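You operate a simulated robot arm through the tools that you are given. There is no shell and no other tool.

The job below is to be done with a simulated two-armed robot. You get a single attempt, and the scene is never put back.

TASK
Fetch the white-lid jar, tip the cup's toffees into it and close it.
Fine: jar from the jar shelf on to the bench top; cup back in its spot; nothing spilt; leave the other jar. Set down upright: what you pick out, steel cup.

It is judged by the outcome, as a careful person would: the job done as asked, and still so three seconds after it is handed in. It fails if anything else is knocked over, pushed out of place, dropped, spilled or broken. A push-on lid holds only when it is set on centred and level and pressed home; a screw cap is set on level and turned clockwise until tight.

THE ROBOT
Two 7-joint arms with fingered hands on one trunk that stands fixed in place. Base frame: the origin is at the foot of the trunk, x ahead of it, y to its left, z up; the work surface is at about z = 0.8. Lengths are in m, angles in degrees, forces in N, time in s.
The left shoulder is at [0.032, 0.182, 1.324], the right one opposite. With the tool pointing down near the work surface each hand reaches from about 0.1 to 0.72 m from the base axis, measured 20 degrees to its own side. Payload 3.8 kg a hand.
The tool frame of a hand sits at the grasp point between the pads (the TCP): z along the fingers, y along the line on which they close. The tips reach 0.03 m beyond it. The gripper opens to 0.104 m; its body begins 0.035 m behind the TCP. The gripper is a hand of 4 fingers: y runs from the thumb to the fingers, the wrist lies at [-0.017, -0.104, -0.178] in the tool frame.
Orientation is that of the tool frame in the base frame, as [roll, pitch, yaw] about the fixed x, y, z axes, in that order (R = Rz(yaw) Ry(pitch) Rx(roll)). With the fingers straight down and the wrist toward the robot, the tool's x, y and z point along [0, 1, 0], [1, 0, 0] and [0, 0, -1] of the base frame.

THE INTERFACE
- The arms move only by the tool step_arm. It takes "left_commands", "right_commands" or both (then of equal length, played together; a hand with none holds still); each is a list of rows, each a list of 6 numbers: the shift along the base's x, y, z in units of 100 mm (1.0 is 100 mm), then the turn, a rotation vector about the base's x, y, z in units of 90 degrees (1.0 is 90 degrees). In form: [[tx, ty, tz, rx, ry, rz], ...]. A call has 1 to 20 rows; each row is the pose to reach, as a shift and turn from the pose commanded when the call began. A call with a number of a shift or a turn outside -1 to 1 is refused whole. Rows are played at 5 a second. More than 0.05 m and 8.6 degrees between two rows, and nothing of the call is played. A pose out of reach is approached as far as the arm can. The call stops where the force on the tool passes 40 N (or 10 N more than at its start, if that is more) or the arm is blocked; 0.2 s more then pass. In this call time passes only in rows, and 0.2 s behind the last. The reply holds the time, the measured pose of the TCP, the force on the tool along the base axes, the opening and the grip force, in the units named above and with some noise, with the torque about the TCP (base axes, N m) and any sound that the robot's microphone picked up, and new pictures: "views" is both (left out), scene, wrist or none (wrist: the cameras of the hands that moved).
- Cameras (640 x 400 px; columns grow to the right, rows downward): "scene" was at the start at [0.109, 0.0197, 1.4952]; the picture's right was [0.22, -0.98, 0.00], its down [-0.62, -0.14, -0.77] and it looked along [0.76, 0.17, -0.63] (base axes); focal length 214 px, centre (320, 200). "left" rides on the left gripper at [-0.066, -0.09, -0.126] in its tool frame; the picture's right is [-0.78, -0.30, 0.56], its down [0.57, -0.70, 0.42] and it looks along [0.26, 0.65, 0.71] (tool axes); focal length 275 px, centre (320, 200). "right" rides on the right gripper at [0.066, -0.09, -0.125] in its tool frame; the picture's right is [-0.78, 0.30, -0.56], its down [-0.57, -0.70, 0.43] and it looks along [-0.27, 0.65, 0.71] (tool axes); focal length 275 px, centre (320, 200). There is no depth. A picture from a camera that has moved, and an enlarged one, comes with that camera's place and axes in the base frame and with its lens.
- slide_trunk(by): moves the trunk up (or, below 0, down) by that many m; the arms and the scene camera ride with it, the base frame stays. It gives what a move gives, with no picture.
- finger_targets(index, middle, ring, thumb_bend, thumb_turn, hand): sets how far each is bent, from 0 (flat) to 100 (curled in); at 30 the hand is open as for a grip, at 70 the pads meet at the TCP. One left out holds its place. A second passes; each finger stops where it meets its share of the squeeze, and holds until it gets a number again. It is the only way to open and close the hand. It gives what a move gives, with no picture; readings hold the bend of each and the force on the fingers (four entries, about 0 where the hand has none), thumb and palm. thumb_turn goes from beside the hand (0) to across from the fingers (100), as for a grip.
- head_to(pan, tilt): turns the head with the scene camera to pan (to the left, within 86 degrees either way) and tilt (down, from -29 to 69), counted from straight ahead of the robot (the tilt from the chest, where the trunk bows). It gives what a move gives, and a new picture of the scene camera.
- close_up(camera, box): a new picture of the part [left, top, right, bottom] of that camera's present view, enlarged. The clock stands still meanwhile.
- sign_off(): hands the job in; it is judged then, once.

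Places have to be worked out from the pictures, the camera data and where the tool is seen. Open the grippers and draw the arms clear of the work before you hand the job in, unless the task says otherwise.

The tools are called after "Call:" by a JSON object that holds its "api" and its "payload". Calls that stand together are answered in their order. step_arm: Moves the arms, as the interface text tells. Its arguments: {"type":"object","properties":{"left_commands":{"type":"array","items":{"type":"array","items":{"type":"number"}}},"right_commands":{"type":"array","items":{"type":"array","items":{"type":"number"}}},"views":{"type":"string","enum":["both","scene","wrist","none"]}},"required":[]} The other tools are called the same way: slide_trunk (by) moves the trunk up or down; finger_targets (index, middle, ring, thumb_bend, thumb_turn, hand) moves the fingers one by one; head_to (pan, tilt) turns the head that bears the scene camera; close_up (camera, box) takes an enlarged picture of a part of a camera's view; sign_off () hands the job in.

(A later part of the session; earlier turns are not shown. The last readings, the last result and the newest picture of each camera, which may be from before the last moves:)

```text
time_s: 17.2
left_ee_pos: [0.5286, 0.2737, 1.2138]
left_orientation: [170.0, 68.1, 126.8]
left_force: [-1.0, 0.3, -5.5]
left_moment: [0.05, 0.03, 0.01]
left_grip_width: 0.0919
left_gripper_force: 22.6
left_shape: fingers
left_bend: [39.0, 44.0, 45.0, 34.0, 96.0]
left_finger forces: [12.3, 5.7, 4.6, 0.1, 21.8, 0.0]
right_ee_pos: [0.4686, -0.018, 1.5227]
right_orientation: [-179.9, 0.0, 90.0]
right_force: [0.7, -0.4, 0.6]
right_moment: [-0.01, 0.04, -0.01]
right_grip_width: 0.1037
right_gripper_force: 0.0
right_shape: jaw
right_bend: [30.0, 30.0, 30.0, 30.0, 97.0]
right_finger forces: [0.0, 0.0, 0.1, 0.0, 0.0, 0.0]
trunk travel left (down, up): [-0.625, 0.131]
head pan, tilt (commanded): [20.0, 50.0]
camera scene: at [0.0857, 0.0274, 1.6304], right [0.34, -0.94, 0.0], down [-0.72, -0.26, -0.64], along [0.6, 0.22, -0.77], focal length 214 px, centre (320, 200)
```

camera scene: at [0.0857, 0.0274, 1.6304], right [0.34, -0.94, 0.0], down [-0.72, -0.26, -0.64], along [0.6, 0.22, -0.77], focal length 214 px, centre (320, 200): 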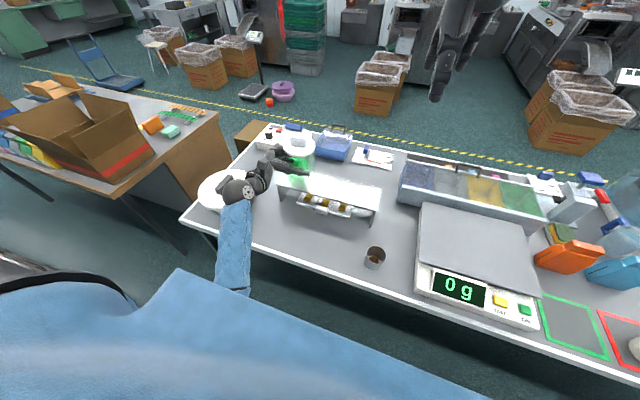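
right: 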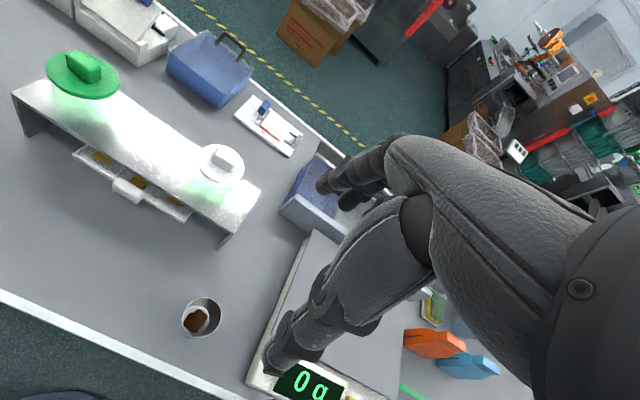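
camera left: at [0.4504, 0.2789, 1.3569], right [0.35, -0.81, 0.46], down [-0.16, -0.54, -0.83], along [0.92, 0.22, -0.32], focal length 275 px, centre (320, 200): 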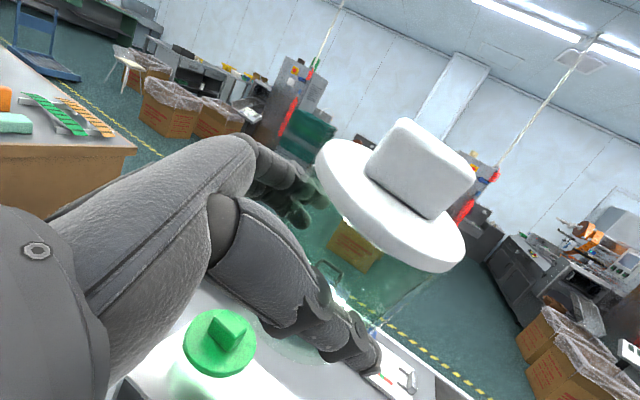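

The arm still lags because the wrist is bent near its sideways limit. I'll yaw the hand about 25° to the left about the vertical, which keeps the jar upright and straightens the wrist, and come down a bit.

Call:
{"api": "step_arm", "payload": {"left_commands": [[0.0, 0.0, -0.1, 0, 0, 0.055], [0.0, 0.0, -0.2, 0, 0, 0.11], [0.0, 0.0, -0.3, 0, 0, 0.165], [0.0, 0.0, -0.4, 0, 0, 0.22], [0.0, 0.0, -0.5, 0, 0, 0.278], [0.0, 0.0, -0.5, 0, 0, 0.278]], "views": "scene"}}

```text
time_s: 17.7
left_ee_pos: [0.5307, 0.3138, 1.2038]
left_orientation: [157.8, 62.4, 123.8]
left_force: [-0.1, 0.9, -4.2]
left_moment: [0.07, 0.07, 0.05]
left_grip_width: 0.0922
left_gripper_force: 22.0
left_shape: fingers
left_bend: [39.0, 44.0, 45.0, 34.0, 96.0]
left_finger forces: [11.9, 5.5, 4.6, 0.1, 21.7, 0.0]
right_ee_pos: [0.4669, -0.0185, 1.5215]
right_orientation: [-179.9, 0.0, 89.9]
right_force: [0.3, -0.9, -0.2]
right_moment: [0.01, 0.0, 0.0]
right_grip_width: 0.1039
right_gripper_force: 0.1
right_shape: jaw
right_bend: [30.0, 30.0, 30.0, 30.0, 97.0]
right_finger forces: [0.0, 0.1, 0.0, 0.1, 0.1, 0.0]
trunk travel left (down, up): [-0.625, 0.131]
head pan, tilt (commanded): [20.0, 50.0]
stopped in row 2 (left hand): the arm was blocked; the commanded pose is now the measured one
camera scene: at [0.0854, 0.0281, 1.6304], right [0.34, -0.94, 0.0], down [-0.72, -0.26, -0.64], along [0.6, 0.22, -0.77], focal length 214 px, centre (320, 200)
```

scene: 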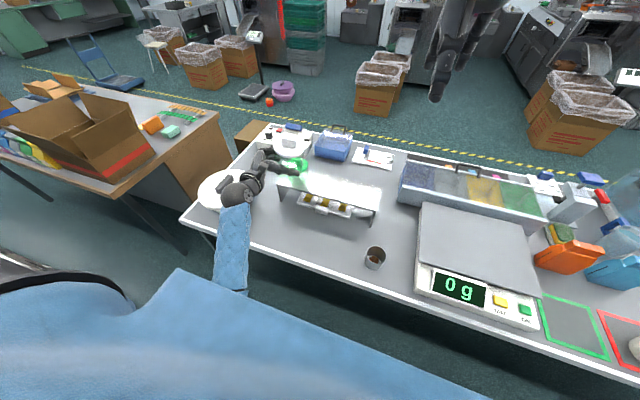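

The wrist is at its flex limit because the forearm slopes up while the hand slopes down. Lowering the hand relative to the shoulder should relieve it, so I'll go straight down first, keeping the present orientation, over the clear bench area.

Call:
{"api": "step_arm", "payload": {"left_commands": [[0.0, 0.0, -0.2, 0, 0, 0], [0.0, 0.0, -0.4, 0, 0, 0], [0.0, 0.0, -0.6, 0, 0, 0], [0.0, 0.0, -0.8, 0, 0, 0]], "views": "scene"}}

```text
time_s: 18.7
left_ee_pos: [0.5294, 0.3123, 1.123]
left_orientation: [158.0, 62.8, 123.9]
left_force: [0.1, 0.6, -5.0]
left_moment: [0.1, 0.04, 0.02]
left_grip_width: 0.0921
left_gripper_force: 21.7
left_shape: fingers
left_bend: [39.0, 44.0, 45.0, 34.0, 96.0]
left_finger forces: [11.8, 5.5, 4.5, 0.1, 21.6, 0.0]
right_ee_pos: [0.4679, -0.0176, 1.5233]
right_orientation: [-179.9, -0.1, 89.9]
right_force: [-1.7, -0.4, -0.1]
right_moment: [-0.02, 0.02, 0.0]
right_grip_width: 0.1035
right_gripper_force: 0.1
right_shape: jaw
right_bend: [30.0, 30.0, 30.0, 30.0, 97.0]
right_finger forces: [0.0, 0.0, 0.0, 0.0, 0.1, 0.0]
trunk travel left (down, up): [-0.625, 0.131]
head pan, tilt (commanded): [20.0, 50.0]
camera scene: at [0.0854, 0.0282, 1.6304], right [0.34, -0.94, 0.0], down [-0.72, -0.26, -0.64], along [0.6, 0.22, -0.77], focal length 214 px, centre (320, 200)
```

scene: 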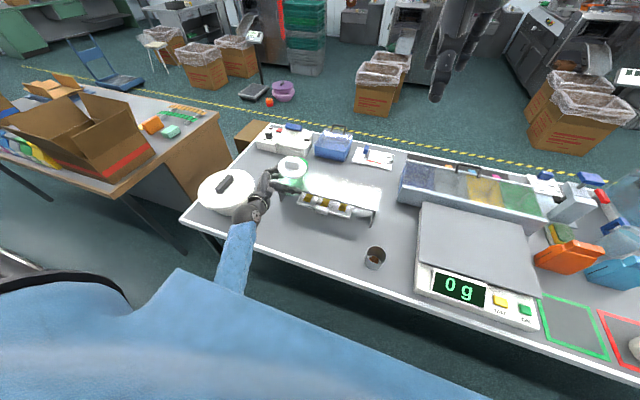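

That tracked perfectly. Now I'll rotate the jar upright (about 11°) while coming down another 60 mm.

Call:
{"api": "step_arm", "payload": {"left_commands": [[0.0, 0.0, -0.3, 0, 0, 0], [0.0, 0.0, -0.6, 0, 0, 0], [0.0, 0.0, -0.6, -0.04, 0.0045, 0], [0.0, 0.0, -0.6, -0.08, 0.009, 0], [0.0, 0.0, -0.6, -0.1215, 0.0135, 0], [0.0, 0.0, -0.6, -0.1215, 0.0135, 0]], "views": "scene"}}

```text
time_s: 20.1
left_ee_pos: [0.5303, 0.3117, 1.0643]
left_orientation: [179.0, 69.9, 143.3]
left_force: [-0.7, -1.4, -4.7]
left_moment: [0.03, 0.02, 0.0]
left_grip_width: 0.0918
left_gripper_force: 22.1
left_shape: fingers
left_bend: [39.0, 44.0, 45.0, 34.0, 96.0]
left_finger forces: [11.9, 5.7, 4.7, 0.0, 21.5, 0.0]
right_ee_pos: [0.4674, -0.0185, 1.522]
right_orientation: [-180.0, 0.0, 90.0]
right_force: [0.1, 0.3, -0.1]
right_moment: [0.02, 0.04, 0.04]
right_grip_width: 0.1037
right_gripper_force: 0.0
right_shape: jaw
right_bend: [30.0, 30.0, 30.0, 30.0, 97.0]
right_finger forces: [0.1, 0.1, 0.0, 0.0, 0.1, 0.0]
trunk travel left (down, up): [-0.625, 0.131]
head pan, tilt (commanded): [20.0, 50.0]
camera scene: at [0.0852, 0.0275, 1.6305], right [0.34, -0.94, 0.0], down [-0.72, -0.26, -0.64], along [0.6, 0.22, -0.77], focal length 214 px, centre (320, 200)
```

scene: 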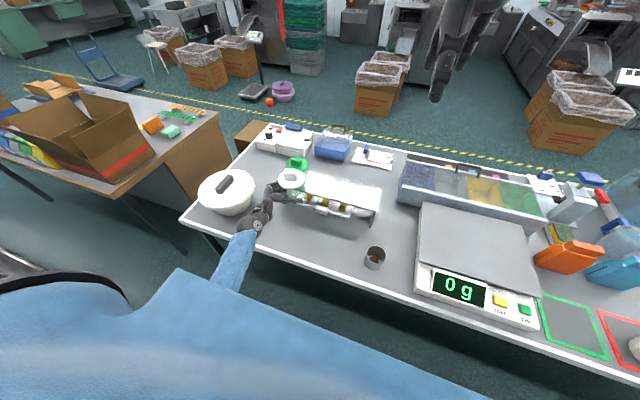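

The jar is upright again ([179, 70, 143]) and tracking is accurate. I'll bring it right and back toward a spot near (0.50, 0.18) that both hands can reach, still above the bench.

Call:
{"api": "step_arm", "payload": {"left_commands": [[-0.05, -0.2, -0.1, 0, 0, 0], [-0.1, -0.4, -0.2, 0, 0, 0], [-0.15, -0.6, -0.3, 0, 0, 0], [-0.2, -0.8, -0.4, 0, 0, 0], [-0.25, -1.0, -0.5, 0, 0, 0], [-0.25, -1.0, -0.5, 0, 0, 0]], "views": "scene"}}

```text
time_s: 21.5
left_ee_pos: [0.5119, 0.2347, 1.0207]
left_orientation: [171.3, 69.1, 136.2]
left_force: [0.0, 0.6, -4.5]
left_moment: [0.07, 0.06, -0.01]
left_grip_width: 0.0917
left_gripper_force: 21.9
left_shape: fingers
left_bend: [39.0, 44.0, 45.0, 34.0, 96.0]
left_finger forces: [12.0, 5.6, 4.6, 0.0, 21.4, 0.0]
right_ee_pos: [0.4687, -0.0191, 1.5223]
right_orientation: [-179.9, 0.1, 90.0]
right_force: [-0.1, -0.7, 0.3]
right_moment: [0.0, 0.04, -0.03]
right_grip_width: 0.1035
right_gripper_force: 0.0
right_shape: jaw
right_bend: [30.0, 30.0, 30.0, 30.0, 97.0]
right_finger forces: [0.0, 0.0, 0.0, 0.0, 0.0, 0.1]
trunk travel left (down, up): [-0.625, 0.131]
head pan, tilt (commanded): [20.0, 50.0]
camera scene: at [0.0851, 0.0275, 1.6305], right [0.34, -0.94, 0.0], down [-0.72, -0.26, -0.64], along [0.6, 0.22, -0.77], focal length 214 px, centre (320, 200)
```

scene: 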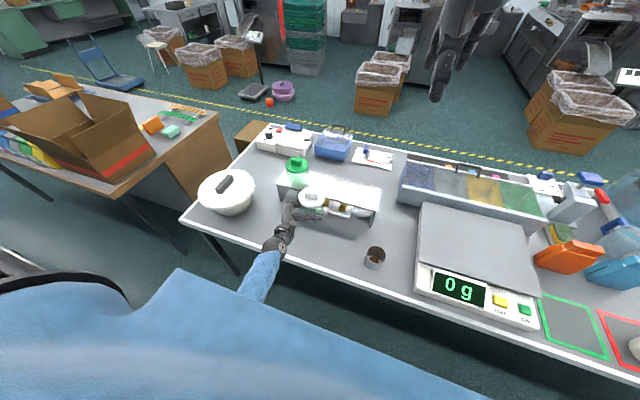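

At y≈0.23 the elbow starts pressing against the torso again, but farther forward it was fine. I'll move forward to about (0.555, 0.225) and see if the hand settles upright there.

Call:
{"api": "step_arm", "payload": {"left_commands": [[0.15, 0.03, 0.0, 0, 0, 0], [0.3, 0.06, 0.0, 0, 0, 0], [0.5, 0.1, 0.0, 0, 0, 0], [0.5, 0.1, 0.0, 0, 0, 0]], "views": "scene"}}

```text
time_s: 22.5
left_ee_pos: [0.5551, 0.2229, 1.0152]
left_orientation: [178.6, 70.2, 143.0]
left_force: [-0.2, 0.4, -4.3]
left_moment: [0.11, 0.05, -0.01]
left_grip_width: 0.0918
left_gripper_force: 22.3
left_shape: fingers
left_bend: [39.0, 45.0, 45.0, 34.0, 96.0]
left_finger forces: [12.2, 5.6, 4.5, 0.0, 21.3, 0.0]
right_ee_pos: [0.4659, -0.0183, 1.5234]
right_orientation: [-179.9, 0.1, 89.9]
right_force: [-0.2, -0.3, -0.3]
right_moment: [0.01, -0.02, 0.02]
right_grip_width: 0.1035
right_gripper_force: 0.1
right_shape: jaw
right_bend: [30.0, 30.0, 30.0, 30.0, 97.0]
right_finger forces: [0.0, 0.0, 0.0, 0.0, 0.0, 0.0]
trunk travel left (down, up): [-0.625, 0.131]
head pan, tilt (commanded): [20.0, 50.0]
camera scene: at [0.0845, 0.0277, 1.6305], right [0.34, -0.94, 0.0], down [-0.72, -0.26, -0.64], along [0.6, 0.22, -0.77], focal length 214 px, centre (320, 200)
```

scene: 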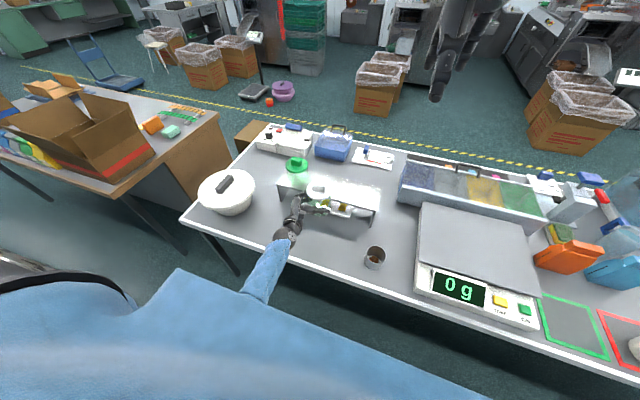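

The arm settles exactly upright here, so forward positions work. I'll lower toward the bench while shifting slightly right and forward.

Call:
{"api": "step_arm", "payload": {"left_commands": [[0.02, -0.05, -0.2, 0, 0, 0], [0.04, -0.1, -0.4, 0, 0, 0], [0.06, -0.15, -0.6, 0, 0, 0], [0.08, -0.2, -0.8, 0, 0, 0], [0.1, -0.25, -1.0, 0, 0, 0], [0.1, -0.25, -1.0, 0, 0, 0]], "views": "both"}}

Call:
{"api": "close_up", "payload": {"camera": "scene", "box": [240, 150, 400, 250]}}

```text
time_s: 23.9
left_ee_pos: [0.565, 0.1993, 0.9144]
left_orientation: [179.0, 69.9, 143.2]
left_force: [0.5, 0.8, -4.9]
left_moment: [0.08, 0.09, -0.01]
left_grip_width: 0.0918
left_gripper_force: 21.5
left_shape: fingers
left_bend: [39.0, 45.0, 45.0, 35.0, 96.0]
left_finger forces: [11.6, 5.5, 4.6, 0.0, 20.7, 0.0]
right_ee_pos: [0.4672, -0.0189, 1.5208]
right_orientation: [-179.9, -0.1, 90.0]
right_force: [-1.2, 0.1, 0.1]
right_moment: [-0.02, 0.0, 0.01]
right_grip_width: 0.1037
right_gripper_force: 0.2
right_shape: jaw
right_bend: [30.0, 30.0, 30.0, 30.0, 97.0]
right_finger forces: [0.0, 0.1, 0.1, 0.0, 0.0, 0.0]
trunk travel left (down, up): [-0.625, 0.131]
head pan, tilt (commanded): [20.0, 50.0]
camera scene: at [0.0846, 0.0279, 1.6305], right [0.34, -0.94, 0.0], down [-0.72, -0.26, -0.64], along [0.6, 0.22, -0.77], focal length 214 px, centre (320, 200)
camera left: at [0.433, 0.1821, 1.0191], right [0.46, -0.7, 0.54], down [-0.24, -0.68, -0.69], along [0.85, 0.19, -0.49], focal length 275 px, centre (320, 200)
```

scene: 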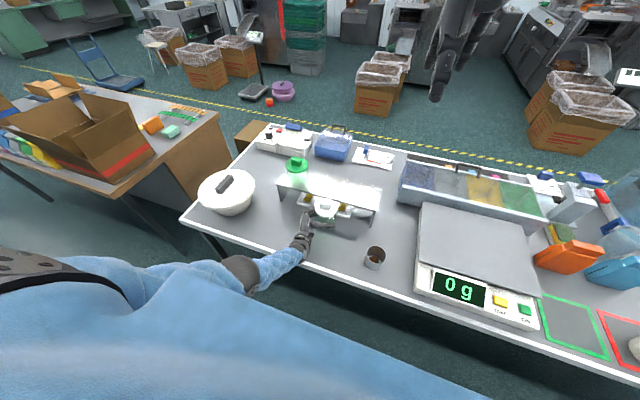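
left: 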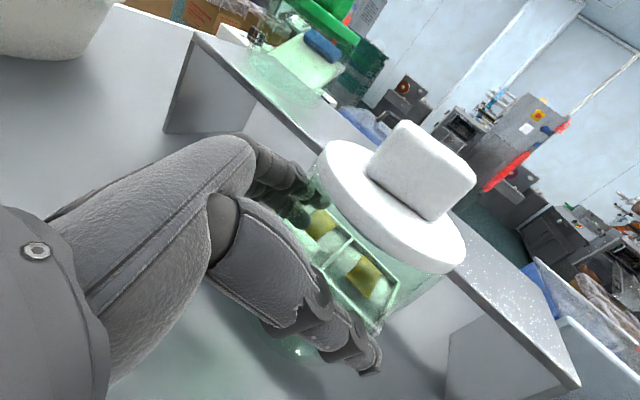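

```text
4.00 times, centred on (320, 200) of scene
camera zoom: at [0.0846, 0.0279, 1.6305], right [0.34, -0.94, 0.0], down [-0.72, -0.26, -0.64], along [0.6, 0.22, -0.77], focal length 858 px, centre (320, 200)
```

zoom: 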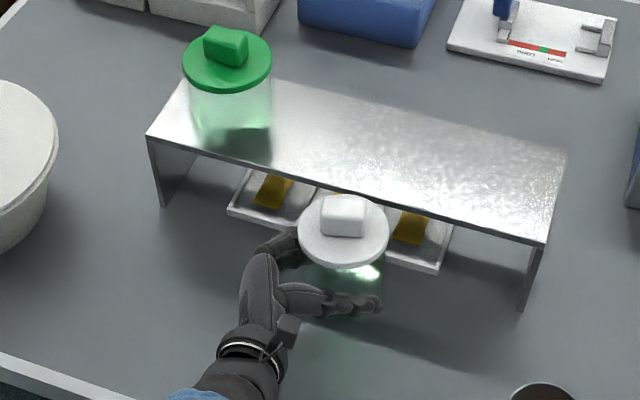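

The jar is upright at about (0.58, 0.183), 65 mm above the bench and clear of the shelf. I'll lower it gently, watching the weight reading for contact.

Call:
{"api": "step_arm", "payload": {"left_commands": [[0.0, 0.0, -0.2, 0, 0, 0], [0.0, 0.0, -0.4, 0, 0, 0], [0.0, 0.0, -0.55, 0, 0, 0], [0.0, 0.0, -0.6, 0, 0, 0], [0.0, 0.0, -0.6, 0, 0, 0]], "views": "none"}}

```text
time_s: 25.1
left_ee_pos: [0.5632, 0.202, 0.9103]
left_orientation: [178.9, 70.1, 143.1]
left_force: [-0.2, -0.3, -5.4]
left_moment: [0.08, 0.05, 0.01]
left_grip_width: 0.0917
left_gripper_force: 21.3
left_shape: fingers
left_bend: [39.0, 45.0, 45.0, 35.0, 96.0]
left_finger forces: [11.5, 5.5, 4.6, 0.0, 20.9, 0.0]
left hand out of reach, approached as far as the arm can: row 1, 2, 3, 4, 5
right_ee_pos: [0.4667, -0.0183, 1.5224]
right_orientation: [-179.9, 0.0, 90.1]
right_force: [-0.5, -0.1, 0.1]
right_moment: [0.0, -0.02, 0.01]
right_grip_width: 0.1038
right_gripper_force: 0.0
right_shape: jaw
right_bend: [30.0, 30.0, 30.0, 30.0, 97.0]
right_finger forces: [0.0, 0.0, 0.1, 0.0, 0.1, 0.0]
trunk travel left (down, up): [-0.625, 0.131]
head pan, tilt (commanded): [20.0, 50.0]
```

The arm is fully stretched downward at this trunk height, so I'll use the trunk itself to lower the jar the rest of the way, in small amounts.

Call:
{"api": "slide_trunk", "payload": {"by": -0.05}}

```text
time_s: 26.1
left_ee_pos: [0.5646, 0.2025, 0.8605]
left_orientation: [178.7, 70.0, 143.0]
left_force: [0.0, 0.0, -4.4]
left_moment: [0.08, 0.07, 0.03]
left_grip_width: 0.0919
left_gripper_force: 20.9
left_shape: fingers
left_bend: [39.0, 45.0, 45.0, 35.0, 96.0]
left_finger forces: [11.5, 5.5, 4.6, 0.0, 20.7, 0.1]
right_ee_pos: [0.4677, -0.0188, 1.4717]
right_orientation: [180.0, 0.0, 90.0]
right_force: [0.1, -0.6, -0.1]
right_moment: [0.03, 0.0, 0.01]
right_grip_width: 0.1036
right_gripper_force: 0.0
right_shape: jaw
right_bend: [30.0, 30.0, 30.0, 30.0, 97.0]
right_finger forces: [0.0, 0.1, 0.0, 0.0, 0.0, 0.0]
trunk travel left (down, up): [-0.575, 0.181]
head pan, tilt (commanded): [20.0, 50.0]
```

Still free-hanging (weight 4.4 N), with the bottom at about 12 mm above the bench. I'll lower in small increments.

Call:
{"api": "slide_trunk", "payload": {"by": -0.007}}

Call:
{"api": "slide_trunk", "payload": {"by": -0.003}}

```text
time_s: 26.6
left_ee_pos: [0.5635, 0.2018, 0.8544]
left_orientation: [178.8, 70.0, 143.1]
left_force: [0.6, 0.0, -4.9]
left_moment: [0.09, 0.09, -0.02]
left_grip_width: 0.0917
left_gripper_force: 21.0
left_shape: fingers
left_bend: [39.0, 45.0, 45.0, 35.0, 96.0]
left_finger forces: [11.6, 5.5, 4.6, 0.1, 20.7, 0.1]
right_ee_pos: [0.4677, -0.0187, 1.4637]
right_orientation: [-179.9, -0.1, 90.0]
right_force: [-0.4, 0.1, -0.3]
right_moment: [0.0, 0.01, 0.04]
right_grip_width: 0.1037
right_gripper_force: 0.3
right_shape: jaw
right_bend: [30.0, 30.0, 30.0, 30.0, 97.0]
right_finger forces: [0.1, 0.0, 0.1, 0.0, 0.0, 0.1]
trunk travel left (down, up): [-0.568, 0.188]
head pan, tilt (commanded): [20.0, 50.0]
```

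```text
time_s: 27.1
left_ee_pos: [0.5631, 0.2012, 0.8504]
left_orientation: [178.9, 70.0, 143.2]
left_force: [0.1, 0.3, -5.0]
left_moment: [0.1, 0.04, -0.03]
left_grip_width: 0.0916
left_gripper_force: 21.1
left_shape: fingers
left_bend: [39.0, 45.0, 45.0, 35.0, 96.0]
left_finger forces: [11.5, 5.5, 4.6, 0.0, 20.7, 0.0]
right_ee_pos: [0.4672, -0.0188, 1.4615]
right_orientation: [-179.9, 0.0, 90.0]
right_force: [0.3, -0.3, -0.9]
right_moment: [-0.03, -0.03, 0.01]
right_grip_width: 0.1037
right_gripper_force: 0.1
right_shape: jaw
right_bend: [30.0, 30.0, 30.0, 30.0, 97.0]
right_finger forces: [0.1, 0.0, 0.0, 0.1, 0.1, 0.0]
trunk travel left (down, up): [-0.565, 0.191]
head pan, tilt (commanded): [20.0, 50.0]
```

Still 5 N, so no contact yet. I'll keep going a couple of millimetres at a time.

Call:
{"api": "slide_trunk", "payload": {"by": -0.002}}

Call:
{"api": "slide_trunk", "payload": {"by": -0.002}}

```text
time_s: 27.7
left_ee_pos: [0.5624, 0.2019, 0.8491]
left_orientation: [178.7, 70.1, 143.1]
left_force: [0.1, 0.6, -3.9]
left_moment: [0.06, 0.08, -0.02]
left_grip_width: 0.0916
left_gripper_force: 21.7
left_shape: fingers
left_bend: [39.0, 45.0, 45.0, 35.0, 96.0]
left_finger forces: [11.5, 5.5, 4.6, 0.0, 20.7, 0.0]
right_ee_pos: [0.4673, -0.0195, 1.4593]
right_orientation: [-179.8, 0.0, 90.1]
right_force: [-1.1, -0.3, -0.2]
right_moment: [0.0, 0.0, 0.03]
right_grip_width: 0.1038
right_gripper_force: 0.0
right_shape: jaw
right_bend: [30.0, 30.0, 30.0, 30.0, 97.0]
right_finger forces: [0.0, 0.0, 0.0, 0.0, 0.0, 0.0]
trunk travel left (down, up): [-0.563, 0.193]
head pan, tilt (commanded): [20.0, 50.0]
```

```text
time_s: 28.2
left_ee_pos: [0.5632, 0.2019, 0.8474]
left_orientation: [178.6, 70.1, 142.9]
left_force: [-0.1, 0.2, -2.3]
left_moment: [0.11, -0.05, 0.02]
left_grip_width: 0.0917
left_gripper_force: 21.0
left_shape: fingers
left_bend: [39.0, 45.0, 45.0, 35.0, 96.0]
left_finger forces: [11.3, 5.5, 4.7, 0.1, 20.8, 0.1]
right_ee_pos: [0.4673, -0.0185, 1.457]
right_orientation: [-179.9, 0.1, 90.0]
right_force: [-0.5, 1.5, -0.4]
right_moment: [-0.05, 0.0, 0.01]
right_grip_width: 0.1034
right_gripper_force: 0.0
right_shape: jaw
right_bend: [30.0, 30.0, 30.0, 30.0, 97.0]
right_finger forces: [0.0, 0.0, 0.0, 0.1, 0.0, 0.0]
trunk travel left (down, up): [-0.561, 0.195]
head pan, tilt (commanded): [20.0, 50.0]
```

The weight reading has dropped to 2.3 N, so the jar has touched down. One more millimetre or so to seat it.

Call:
{"api": "slide_trunk", "payload": {"by": -0.002}}

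Call:
{"api": "close_up", "payload": {"camera": "scene", "box": [260, 160, 400, 247]}}

Call:
{"api": "close_up", "payload": {"camera": "left", "box": [200, 80, 520, 400]}}

```text
time_s: 28.7
left_ee_pos: [0.5638, 0.201, 0.8461]
left_orientation: [178.5, 70.2, 142.7]
left_force: [-2.6, 1.0, 6.1]
left_moment: [0.28, -0.28, 0.02]
left_grip_width: 0.0916
left_gripper_force: 20.6
left_shape: fingers
left_bend: [39.0, 45.0, 45.0, 35.0, 96.0]
left_finger forces: [10.8, 5.6, 5.0, 0.1, 21.1, 0.1]
right_ee_pos: [0.4669, -0.0171, 1.4567]
right_orientation: [-180.0, 0.0, 90.1]
right_force: [-0.2, -0.8, 0.0]
right_moment: [0.01, -0.01, 0.03]
right_grip_width: 0.1036
right_gripper_force: 0.0
right_shape: jaw
right_bend: [30.0, 30.0, 30.0, 30.0, 97.0]
right_finger forces: [0.0, 0.0, 0.0, 0.0, 0.0, 0.0]
trunk travel left (down, up): [-0.559, 0.197]
head pan, tilt (commanded): [20.0, 50.0]
```

```text
4.57 times, centred on (330, 204) of scene
camera zoom: at [0.0875, 0.0273, 1.5645], right [0.34, -0.94, 0.0], down [-0.72, -0.26, -0.64], along [0.6, 0.22, -0.77], focal length 980 px, centre (274, 184)
```

zoom: 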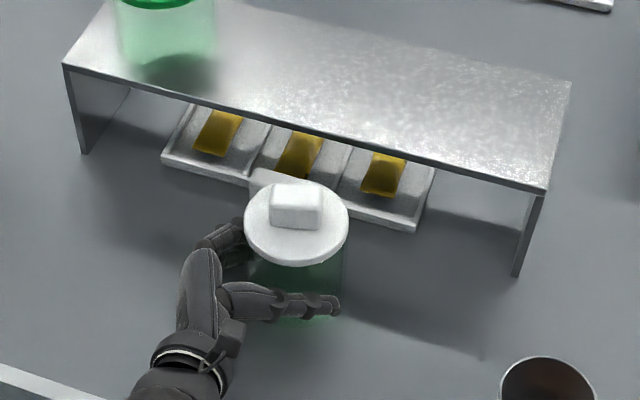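

```text
1.25 times, centred on (360, 240) of left
camera zoom: at [0.4324, 0.185, 0.9513], right [0.46, -0.7, 0.54], down [-0.24, -0.68, -0.69], along [0.85, 0.19, -0.48], focal length 344 px, centre (270, 150)
```

zoom: 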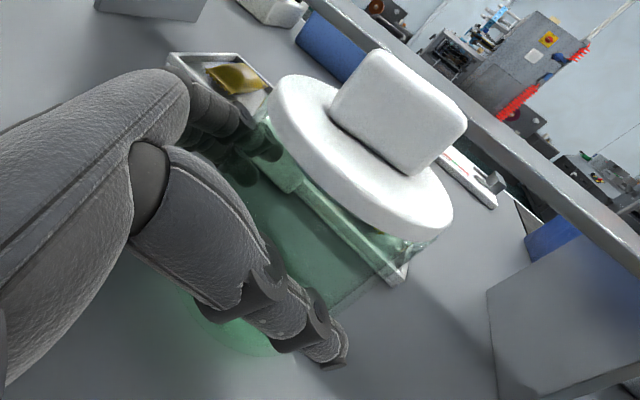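

The jar is seated on the bench (force reversed to +6 N up). I'll open the left hand, so I can back it off and then set a trunk height that suits both arms.

Call:
{"api": "finger_targets", "payload": {"hand": "left", "index": 28, "middle": 28, "ring": 28, "thumb_bend": 28}}

Call:
{"api": "close_up", "payload": {"camera": "left", "box": [200, 80, 520, 400]}}

```text
time_s: 29.7
left_ee_pos: [0.5636, 0.2014, 0.8452]
left_orientation: [178.7, 70.0, 143.0]
left_force: [0.1, -0.9, 2.8]
left_moment: [0.05, -0.08, -0.05]
left_grip_width: 0.1097
left_gripper_force: 0.9
left_shape: fingers
left_bend: [28.0, 28.0, 29.0, 28.0, 97.0]
left_finger forces: [0.1, 0.1, 2.3, 0.0, 0.6, 0.0]
right_ee_pos: [0.4658, -0.0191, 1.4565]
right_orientation: [-180.0, 0.0, 90.0]
right_force: [-0.3, 0.7, -0.5]
right_moment: [0.0, 0.0, 0.01]
right_grip_width: 0.1035
right_gripper_force: 0.0
right_shape: jaw
right_bend: [30.0, 30.0, 30.0, 30.0, 97.0]
right_finger forces: [0.0, 0.0, 0.1, 0.1, 0.0, 0.0]
trunk travel left (down, up): [-0.559, 0.197]
head pan, tilt (commanded): [20.0, 50.0]
```

```text
1.25 times, centred on (360, 240) of left
camera zoom: at [0.4321, 0.1849, 0.9503], right [0.46, -0.7, 0.54], down [-0.24, -0.68, -0.69], along [0.85, 0.19, -0.49], focal length 344 px, centre (270, 150)
```

zoom: 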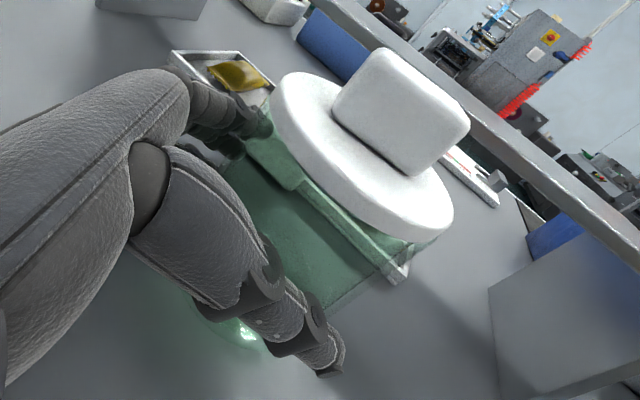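

The ring finger is lightly touching the bench (2.3 N). I'll raise the trunk a few millimetres, then back the hand off along its approach line.

Call:
{"api": "slide_trunk", "payload": {"by": 0.006}}

Call:
{"api": "step_arm", "payload": {"left_commands": [[-0.16, 0.12, 0.05, 0, 0, 0], [-0.32, 0.24, 0.1, 0, 0, 0], [-0.48, 0.36, 0.15, 0, 0, 0], [-0.64, 0.48, 0.22, 0, 0, 0]], "views": "both"}}

```text
time_s: 30.2
left_ee_pos: [0.5611, 0.2014, 0.8513]
left_orientation: [178.9, 70.0, 143.1]
left_force: [-0.2, -0.2, 0.1]
left_moment: [0.01, 0.01, -0.03]
left_grip_width: 0.1093
left_gripper_force: 0.1
left_shape: fingers
left_bend: [28.0, 28.0, 28.0, 27.0, 97.0]
left_finger forces: [0.1, 0.1, 0.0, 0.0, 0.7, 0.1]
right_ee_pos: [0.4664, -0.0193, 1.4619]
right_orientation: [-180.0, 0.0, 90.0]
right_force: [-0.5, 0.6, -0.4]
right_moment: [0.03, -0.04, 0.01]
right_grip_width: 0.1036
right_gripper_force: 0.1
right_shape: jaw
right_bend: [30.0, 30.0, 30.0, 30.0, 97.0]
right_finger forces: [0.0, 0.0, 0.1, 0.0, 0.0, 0.1]
trunk travel left (down, up): [-0.565, 0.191]
head pan, tilt (commanded): [20.0, 50.0]
```

```text
time_s: 31.2
left_ee_pos: [0.499, 0.2499, 0.8745]
left_orientation: [178.2, 70.0, 142.4]
left_force: [-0.7, 0.8, 0.4]
left_moment: [0.0, -0.02, 0.01]
left_grip_width: 0.1092
left_gripper_force: 0.1
left_shape: fingers
left_bend: [28.0, 28.0, 28.0, 28.0, 97.0]
left_finger forces: [0.0, 0.0, 0.1, 0.0, 0.0, 0.0]
right_ee_pos: [0.4658, -0.0182, 1.462]
right_orientation: [-179.9, 0.1, 90.0]
right_force: [0.0, -0.8, 0.5]
right_moment: [-0.01, 0.02, 0.01]
right_grip_width: 0.1036
right_gripper_force: 0.0
right_shape: jaw
right_bend: [30.0, 30.0, 30.0, 30.0, 97.0]
right_finger forces: [0.1, 0.0, 0.0, 0.1, 0.0, 0.1]
trunk travel left (down, up): [-0.565, 0.191]
head pan, tilt (commanded): [20.0, 50.0]
camera scene: at [0.0869, 0.0277, 1.5704], right [0.34, -0.94, 0.0], down [-0.72, -0.26, -0.64], along [0.6, 0.22, -0.77], focal length 214 px, centre (320, 200)
camera left: at [0.3675, 0.2339, 0.9794], right [0.46, -0.7, 0.54], down [-0.24, -0.68, -0.69], along [0.85, 0.19, -0.49], focal length 275 px, centre (320, 200)
```

scene: 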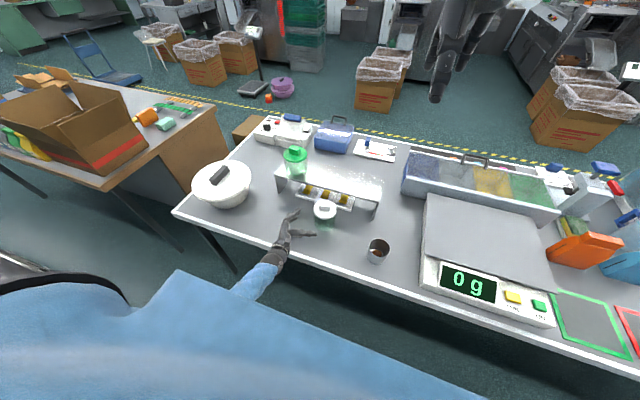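
left: 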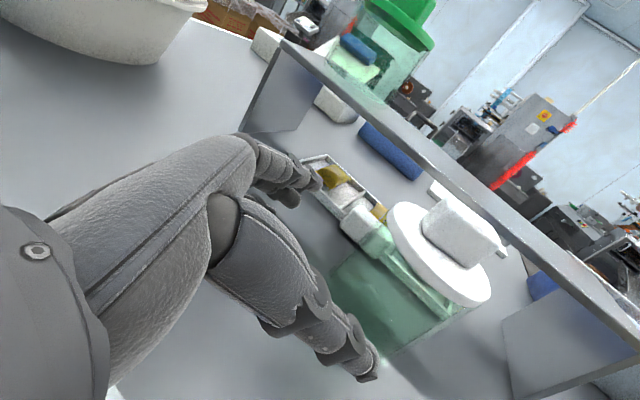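

The jar stands steady on the bench at about (0.573, 0.185), and the left hand is clear of it. I'll zoom in to confirm its position and the knob's direction.

Call:
{"api": "close_up", "payload": {"camera": "scene", "box": [280, 180, 376, 240]}}

Call:
{"api": "close_up", "payload": {"camera": "left", "box": [320, 180, 512, 300]}}

```text
6.67 times, centred on (328, 210) of scene
camera zoom: at [0.0869, 0.0277, 1.5704], right [0.34, -0.94, 0.0], down [-0.72, -0.26, -0.64], along [0.6, 0.22, -0.77], focal length 1430 px, centre (267, 133)
```

zoom: 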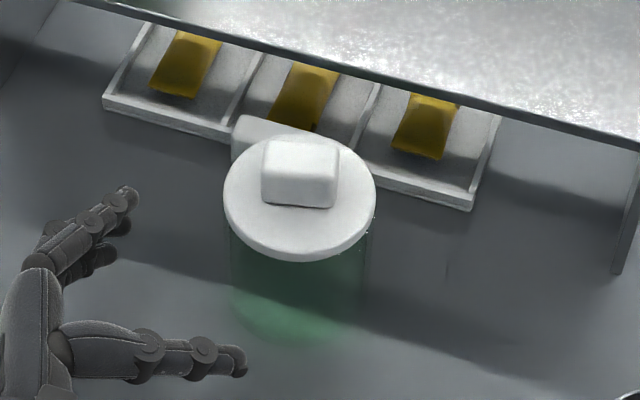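

```text
3.33 times, centred on (416, 240) of left
camera zoom: at [0.3675, 0.2339, 0.9794], right [0.46, -0.7, 0.54], down [-0.24, -0.68, -0.69], along [0.85, 0.19, -0.49], focal length 918 px, centre (0, 67)
```

zoom: 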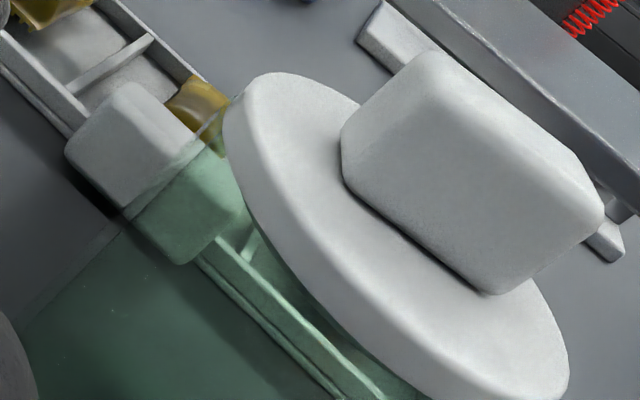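

The jar's axis is at (0.575, 0.185) with its lid top at z≈0.900, and the knob's long side runs about 15° off the y axis. I'll lift the left hand up and to the left so that I can bring the trunk back down to its original height.

Call:
{"api": "step_arm", "payload": {"left_commands": [[-0.02, 0.25, 0.1, 0, 0, 0], [-0.04, 0.5, 0.3, 0, 0, 0], [-0.04, 0.65, 0.5, 0, 0, 0], [-0.04, 0.7, 0.75, 0, 0, 0], [-0.04, 0.7, 1.0, 0, 0, 0]], "views": "none"}}

Call:
{"api": "slide_trunk", "payload": {"by": -0.09}}

Call:
{"api": "head_to", "payload": {"pan": 8, "tilt": 48}}

```text
time_s: 32.5
left_ee_pos: [0.4948, 0.3187, 0.9745]
left_orientation: [178.7, 69.9, 142.9]
left_force: [-0.8, -1.2, -0.5]
left_moment: [-0.01, 0.01, 0.01]
left_grip_width: 0.1092
left_gripper_force: 0.1
left_shape: fingers
left_bend: [28.0, 28.0, 28.0, 28.0, 97.0]
left_finger forces: [0.1, 0.0, 0.0, 0.0, 0.0, 0.0]
right_ee_pos: [0.4666, -0.0191, 1.4621]
right_orientation: [-179.9, 0.0, 90.0]
right_force: [-0.2, -0.6, 0.4]
right_moment: [0.03, 0.01, -0.03]
right_grip_width: 0.1035
right_gripper_force: 0.1
right_shape: jaw
right_bend: [30.0, 30.0, 30.0, 30.0, 97.0]
right_finger forces: [0.1, 0.1, 0.1, 0.0, 0.0, 0.0]
trunk travel left (down, up): [-0.565, 0.191]
head pan, tilt (commanded): [20.0, 50.0]
```

```text
time_s: 33.7
left_ee_pos: [0.4955, 0.3191, 0.8827]
left_orientation: [178.8, 70.0, 143.1]
left_force: [-0.2, 0.4, -0.6]
left_moment: [-0.01, -0.01, -0.03]
left_grip_width: 0.1094
left_gripper_force: 0.1
left_shape: fingers
left_bend: [28.0, 28.0, 28.0, 28.0, 97.0]
left_finger forces: [0.0, 0.0, 0.0, 0.0, 0.1, 0.0]
right_ee_pos: [0.4666, -0.0188, 1.3732]
right_orientation: [-179.9, 0.0, 90.0]
right_force: [0.3, 0.1, -0.1]
right_moment: [-0.02, 0.0, -0.02]
right_grip_width: 0.1037
right_gripper_force: 0.0
right_shape: jaw
right_bend: [30.0, 30.0, 30.0, 30.0, 97.0]
right_finger forces: [0.0, 0.0, 0.0, 0.0, 0.0, 0.0]
trunk travel left (down, up): [-0.475, 0.281]
head pan, tilt (commanded): [20.0, 50.0]
```

```text
time_s: 34.4
left_ee_pos: [0.4953, 0.319, 0.883]
left_orientation: [178.8, 70.0, 143.0]
left_force: [0.0, 0.7, -0.4]
left_moment: [-0.02, 0.02, 0.01]
left_grip_width: 0.1094
left_gripper_force: 0.1
left_shape: fingers
left_bend: [28.0, 28.0, 28.0, 28.0, 97.0]
left_finger forces: [0.0, 0.0, 0.0, 0.1, 0.1, 0.0]
right_ee_pos: [0.4662, -0.0186, 1.3726]
right_orientation: [-179.9, -0.1, 90.0]
right_force: [-0.4, 1.1, -0.2]
right_moment: [0.0, 0.01, 0.01]
right_grip_width: 0.1033
right_gripper_force: 0.0
right_shape: jaw
right_bend: [30.0, 30.0, 30.0, 30.0, 97.0]
right_finger forces: [0.1, 0.0, 0.1, 0.0, 0.0, 0.0]
trunk travel left (down, up): [-0.475, 0.281]
head pan, tilt (commanded): [8.0, 48.0]
camera scene: at [0.1036, 0.0122, 1.4827], right [0.14, -0.99, 0.0], down [-0.74, -0.1, -0.67], along [0.66, 0.09, -0.74], focal length 214 px, centre (320, 200)
```

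scene: 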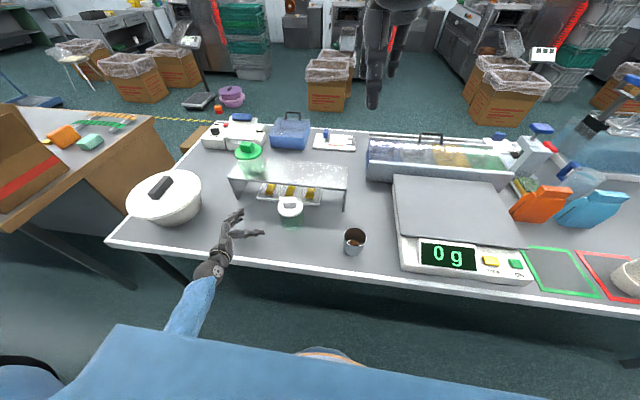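

The view is clear: jar upright, left hand to its left. Now I'll bring the right hand over the jar, yawed 15° to match the knob, stopping at a hover height.

Call:
{"api": "step_arm", "payload": {"right_commands": [[0.1, 0.2, -0.25, 0, 0, 0.042], [0.2, 0.4, -0.5, 0, 0, 0.084], [0.3, 0.6, -0.75, 0, 0, 0.126], [0.4, 0.8, -1.0, 0, 0, 0.167]], "views": "none"}}

Call:
{"api": "step_arm", "payload": {"right_commands": [[0.15, 0.25, -0.25, 0, 0, 0], [0.3, 0.5, -0.5, 0, 0, 0], [0.45, 0.75, -0.75, 0, 0, 0], [0.6, 1.0, -1.0, 0, 0, 0], [0.6, 1.0, -1.0, 0, 0, 0]], "views": "both"}}

```text
time_s: 35.4
left_ee_pos: [0.4952, 0.3198, 0.8836]
left_orientation: [178.7, 70.1, 143.0]
left_force: [0.4, 0.7, -0.8]
left_moment: [0.02, -0.01, -0.02]
left_grip_width: 0.1094
left_gripper_force: 0.1
left_shape: fingers
left_bend: [28.0, 28.0, 28.0, 28.0, 97.0]
left_finger forces: [0.0, 0.1, 0.0, 0.0, 0.0, 0.0]
right_ee_pos: [0.5088, 0.0613, 1.2707]
right_orientation: [-180.0, 0.0, 105.1]
right_force: [0.4, -0.2, -0.2]
right_moment: [-0.02, 0.01, -0.02]
right_grip_width: 0.1039
right_gripper_force: 0.1
right_shape: jaw
right_bend: [30.0, 30.0, 30.0, 30.0, 97.0]
right_finger forces: [0.0, 0.0, 0.1, 0.1, 0.1, 0.1]
trunk travel left (down, up): [-0.475, 0.281]
head pan, tilt (commanded): [8.0, 48.0]
```

```text
time_s: 36.6
left_ee_pos: [0.4948, 0.3201, 0.8835]
left_orientation: [178.6, 70.1, 142.8]
left_force: [0.3, -0.9, 0.1]
left_moment: [-0.01, 0.01, 0.01]
left_grip_width: 0.1096
left_gripper_force: 0.0
left_shape: fingers
left_bend: [28.0, 28.0, 28.0, 28.0, 97.0]
left_finger forces: [0.0, 0.0, 0.0, 0.0, 0.0, 0.0]
right_ee_pos: [0.5672, 0.1605, 1.1716]
right_orientation: [-179.9, -0.1, 105.0]
right_force: [0.4, 0.0, -0.3]
right_moment: [-0.02, 0.0, -0.02]
right_grip_width: 0.104
right_gripper_force: 0.0
right_shape: jaw
right_bend: [30.0, 30.0, 30.0, 30.0, 97.0]
right_finger forces: [0.0, 0.0, 0.0, 0.0, 0.0, 0.1]
trunk travel left (down, up): [-0.475, 0.281]
head pan, tilt (commanded): [8.0, 48.0]
camera scene: at [0.1034, 0.0112, 1.4828], right [0.14, -0.99, 0.0], down [-0.74, -0.1, -0.67], along [0.66, 0.09, -0.74], focal length 214 px, centre (320, 200)
camera right: at [0.4619, 0.2015, 1.2972], right [0.49, -0.67, 0.56], down [-0.53, -0.73, -0.42], along [0.69, -0.09, -0.71], focal length 275 px, centre (320, 200)
```

scene: 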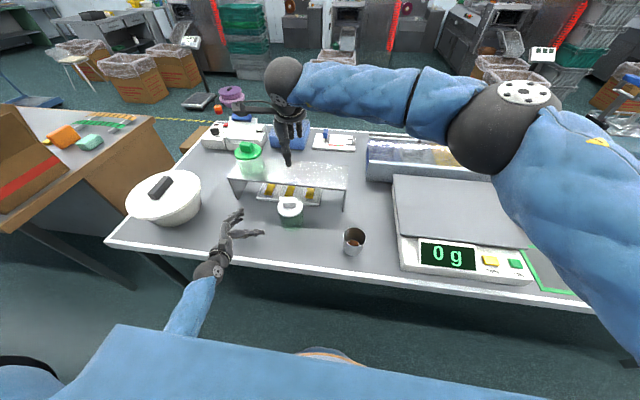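
right: 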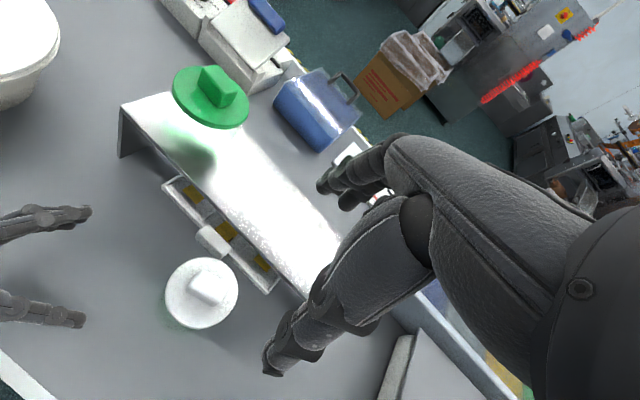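

The right arm reaches well with its elbow raised. Before lifting the lid I'll bring the left hand back to brace the jar; first to its stand-off on the same approach line.

Call:
{"api": "step_arm", "payload": {"left_commands": [[-0.02, -0.15, -0.05, 0, 0, 0], [-0.04, -0.3, -0.1, 0, 0, 0], [-0.06, -0.45, -0.15, 0, 0, 0], [-0.08, -0.6, -0.22, 0, 0, 0], [-0.08, -0.62, -0.22, 0, 0, 0]], "views": "wrist"}}

```text
time_s: 37.8
left_ee_pos: [0.4873, 0.2572, 0.8602]
left_orientation: [178.8, 70.0, 143.1]
left_force: [-0.1, 0.3, -0.5]
left_moment: [0.02, 0.01, 0.0]
left_grip_width: 0.1095
left_gripper_force: 0.1
left_shape: fingers
left_bend: [28.0, 28.0, 28.0, 28.0, 97.0]
left_finger forces: [0.1, 0.1, 0.0, 0.0, 0.1, 0.0]
right_ee_pos: [0.5677, 0.1616, 1.1718]
right_orientation: [-179.9, 0.0, 104.9]
right_force: [0.1, 0.2, 0.0]
right_moment: [0.0, 0.01, 0.01]
right_grip_width: 0.1037
right_gripper_force: 0.0
right_shape: jaw
right_bend: [30.0, 30.0, 30.0, 30.0, 97.0]
right_finger forces: [0.1, 0.0, 0.0, 0.0, 0.0, 0.1]
trunk travel left (down, up): [-0.475, 0.281]
head pan, tilt (commanded): [8.0, 48.0]
camera left: at [0.3561, 0.2415, 0.9661], right [0.46, -0.71, 0.54], down [-0.24, -0.68, -0.69], along [0.85, 0.19, -0.49], focal length 275 px, centre (320, 200)
```

left: 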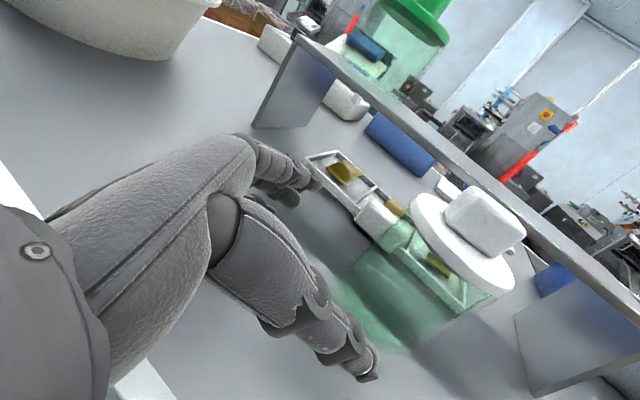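

Tracking is exact at this trunk height. I'll slide in along the approach line around the jar body.

Call:
{"api": "step_arm", "payload": {"left_commands": [[0.17, -0.14, -0.02, 0, 0, 0], [0.34, -0.28, -0.04, 0, 0, 0], [0.51, -0.42, -0.06, 0, 0, 0], [0.685, -0.56, -0.07, 0, 0, 0], [0.685, -0.56, -0.07, 0, 0, 0]], "views": "both"}}

```text
time_s: 39.0
left_ee_pos: [0.5533, 0.2151, 0.8509]
left_orientation: [175.9, 68.8, 140.4]
left_force: [0.0, -0.4, 0.6]
left_moment: [-0.01, 0.03, 0.02]
left_grip_width: 0.1094
left_gripper_force: 0.0
left_shape: fingers
left_bend: [28.0, 28.0, 28.0, 28.0, 97.0]
left_finger forces: [0.1, 0.0, 0.1, 0.1, 0.0, 0.0]
right_ee_pos: [0.5668, 0.1624, 1.1727]
right_orientation: [179.9, 0.0, 105.0]
right_force: [0.2, -0.9, -0.7]
right_moment: [0.02, -0.01, -0.01]
right_grip_width: 0.1038
right_gripper_force: 0.1
right_shape: jaw
right_bend: [30.0, 30.0, 30.0, 30.0, 97.0]
right_finger forces: [0.1, 0.0, 0.0, 0.1, 0.0, 0.1]
trunk travel left (down, up): [-0.475, 0.281]
head pan, tilt (commanded): [8.0, 48.0]
camera scene: at [0.1032, 0.0122, 1.4828], right [0.14, -0.99, 0.0], down [-0.74, -0.1, -0.67], along [0.66, 0.09, -0.74], focal length 214 px, centre (320, 200)
camera left: at [0.4227, 0.1955, 0.9564], right [0.47, -0.72, 0.51], down [-0.25, -0.66, -0.71], along [0.85, 0.2, -0.49], focal length 275 px, centre (320, 200)
```

scene: 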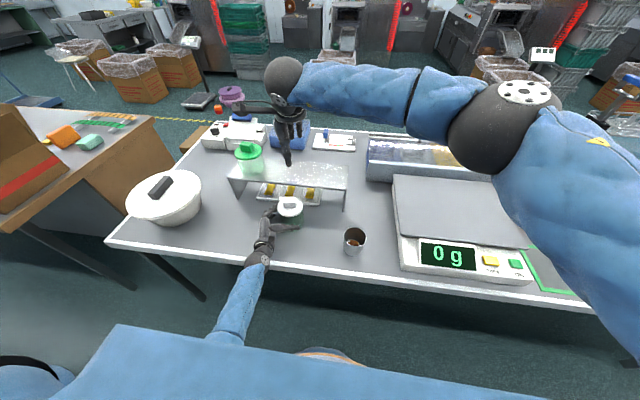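
left: 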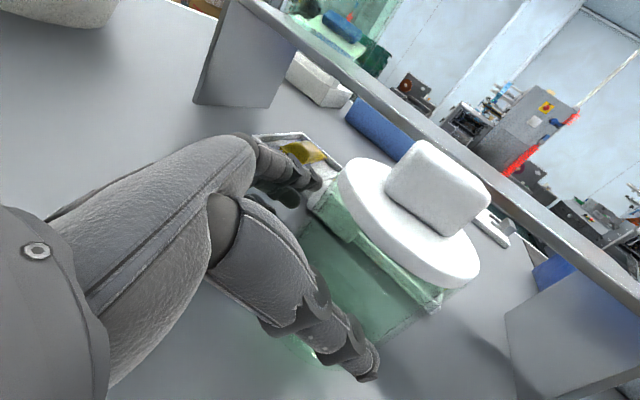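

At this trunk height the elbow limit stops the hand about 14 mm short. I'll back off a little, raise the trunk 60 mm (where this grasp worked before), and come down again.

Call:
{"api": "step_arm", "payload": {"left_commands": [[-0.2, 0.16, 0.01, 0, 0, 0], [-0.4, 0.32, 0.02, 0, 0, 0], [-0.6, 0.48, 0.03, 0, 0, 0], [-0.68, 0.55, 0.03, 0, 0, 0]], "views": "none"}}

Call:
{"api": "slide_trunk", "payload": {"by": 0.06}}

```text
time_s: 40.0
left_ee_pos: [0.4873, 0.2561, 0.8571]
left_orientation: [178.8, 70.0, 143.1]
left_force: [1.0, -0.3, 0.4]
left_moment: [-0.02, 0.02, -0.02]
left_grip_width: 0.1095
left_gripper_force: 0.0
left_shape: fingers
left_bend: [28.0, 28.0, 28.0, 28.0, 97.0]
left_finger forces: [0.1, 0.0, 0.0, 0.0, 0.1, 0.0]
right_ee_pos: [0.5669, 0.1614, 1.1725]
right_orientation: [-180.0, -0.1, 105.0]
right_force: [-0.7, 0.2, 0.5]
right_moment: [0.0, 0.0, 0.04]
right_grip_width: 0.1038
right_gripper_force: 0.1
right_shape: jaw
right_bend: [30.0, 30.0, 30.0, 30.0, 97.0]
right_finger forces: [0.0, 0.0, 0.0, 0.0, 0.0, 0.0]
trunk travel left (down, up): [-0.475, 0.281]
head pan, tilt (commanded): [8.0, 48.0]
```

```text
time_s: 41.0
left_ee_pos: [0.4878, 0.2563, 0.9164]
left_orientation: [178.9, 70.1, 143.2]
left_force: [0.3, 0.1, 0.9]
left_moment: [-0.02, 0.01, 0.0]
left_grip_width: 0.1092
left_gripper_force: 0.0
left_shape: fingers
left_bend: [28.0, 28.0, 28.0, 28.0, 97.0]
left_finger forces: [0.0, 0.0, 0.1, 0.0, 0.0, 0.1]
right_ee_pos: [0.5675, 0.1611, 1.2309]
right_orientation: [-179.9, 0.0, 105.0]
right_force: [0.2, 0.1, -0.6]
right_moment: [0.01, 0.01, 0.02]
right_grip_width: 0.1038
right_gripper_force: 0.1
right_shape: jaw
right_bend: [30.0, 30.0, 30.0, 30.0, 97.0]
right_finger forces: [0.1, 0.0, 0.0, 0.0, 0.1, 0.0]
trunk travel left (down, up): [-0.535, 0.221]
head pan, tilt (commanded): [8.0, 48.0]
```

Now I'll lower the left hand to body height and slide it in again.

Call:
{"api": "step_arm", "payload": {"left_commands": [[0.0, 0.0, -0.3, 0, 0, 0], [0.0, 0.0, -0.6, 0, 0, 0], [0.17, -0.14, -0.62, 0, 0, 0], [0.34, -0.28, -0.63, 0, 0, 0], [0.51, -0.42, -0.63, 0, 0, 0], [0.68, -0.55, -0.63, 0, 0, 0], [0.68, -0.55, -0.63, 0, 0, 0]], "views": "wrist"}}

```text
time_s: 42.6
left_ee_pos: [0.5562, 0.2003, 0.8537]
left_orientation: [178.6, 70.0, 142.8]
left_force: [0.3, 0.6, 0.4]
left_moment: [-0.02, 0.01, -0.02]
left_grip_width: 0.1094
left_gripper_force: 0.0
left_shape: fingers
left_bend: [28.0, 28.0, 28.0, 28.0, 97.0]
left_finger forces: [0.0, 0.0, 0.0, 0.0, 0.0, 0.0]
right_ee_pos: [0.5669, 0.161, 1.2329]
right_orientation: [-180.0, 0.1, 104.9]
right_force: [-1.4, -0.6, -0.7]
right_moment: [-0.04, 0.02, -0.02]
right_grip_width: 0.1037
right_gripper_force: 0.0
right_shape: jaw
right_bend: [30.0, 30.0, 30.0, 30.0, 97.0]
right_finger forces: [0.1, 0.0, 0.1, 0.0, 0.1, 0.0]
trunk travel left (down, up): [-0.535, 0.221]
head pan, tilt (commanded): [8.0, 48.0]
camera left: at [0.4245, 0.1844, 0.9591], right [0.46, -0.7, 0.54], down [-0.24, -0.68, -0.69], along [0.85, 0.19, -0.49], focal length 275 px, centre (320, 200)
```

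left: 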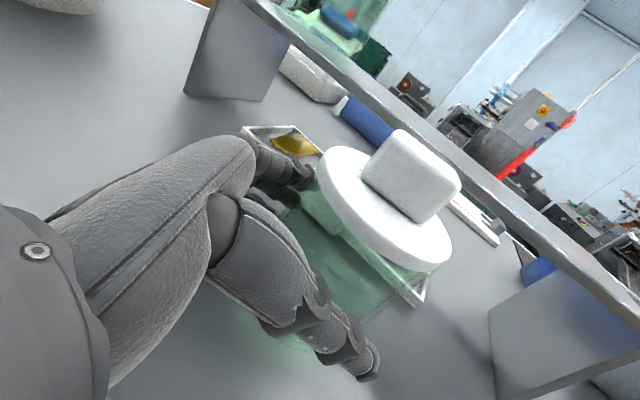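

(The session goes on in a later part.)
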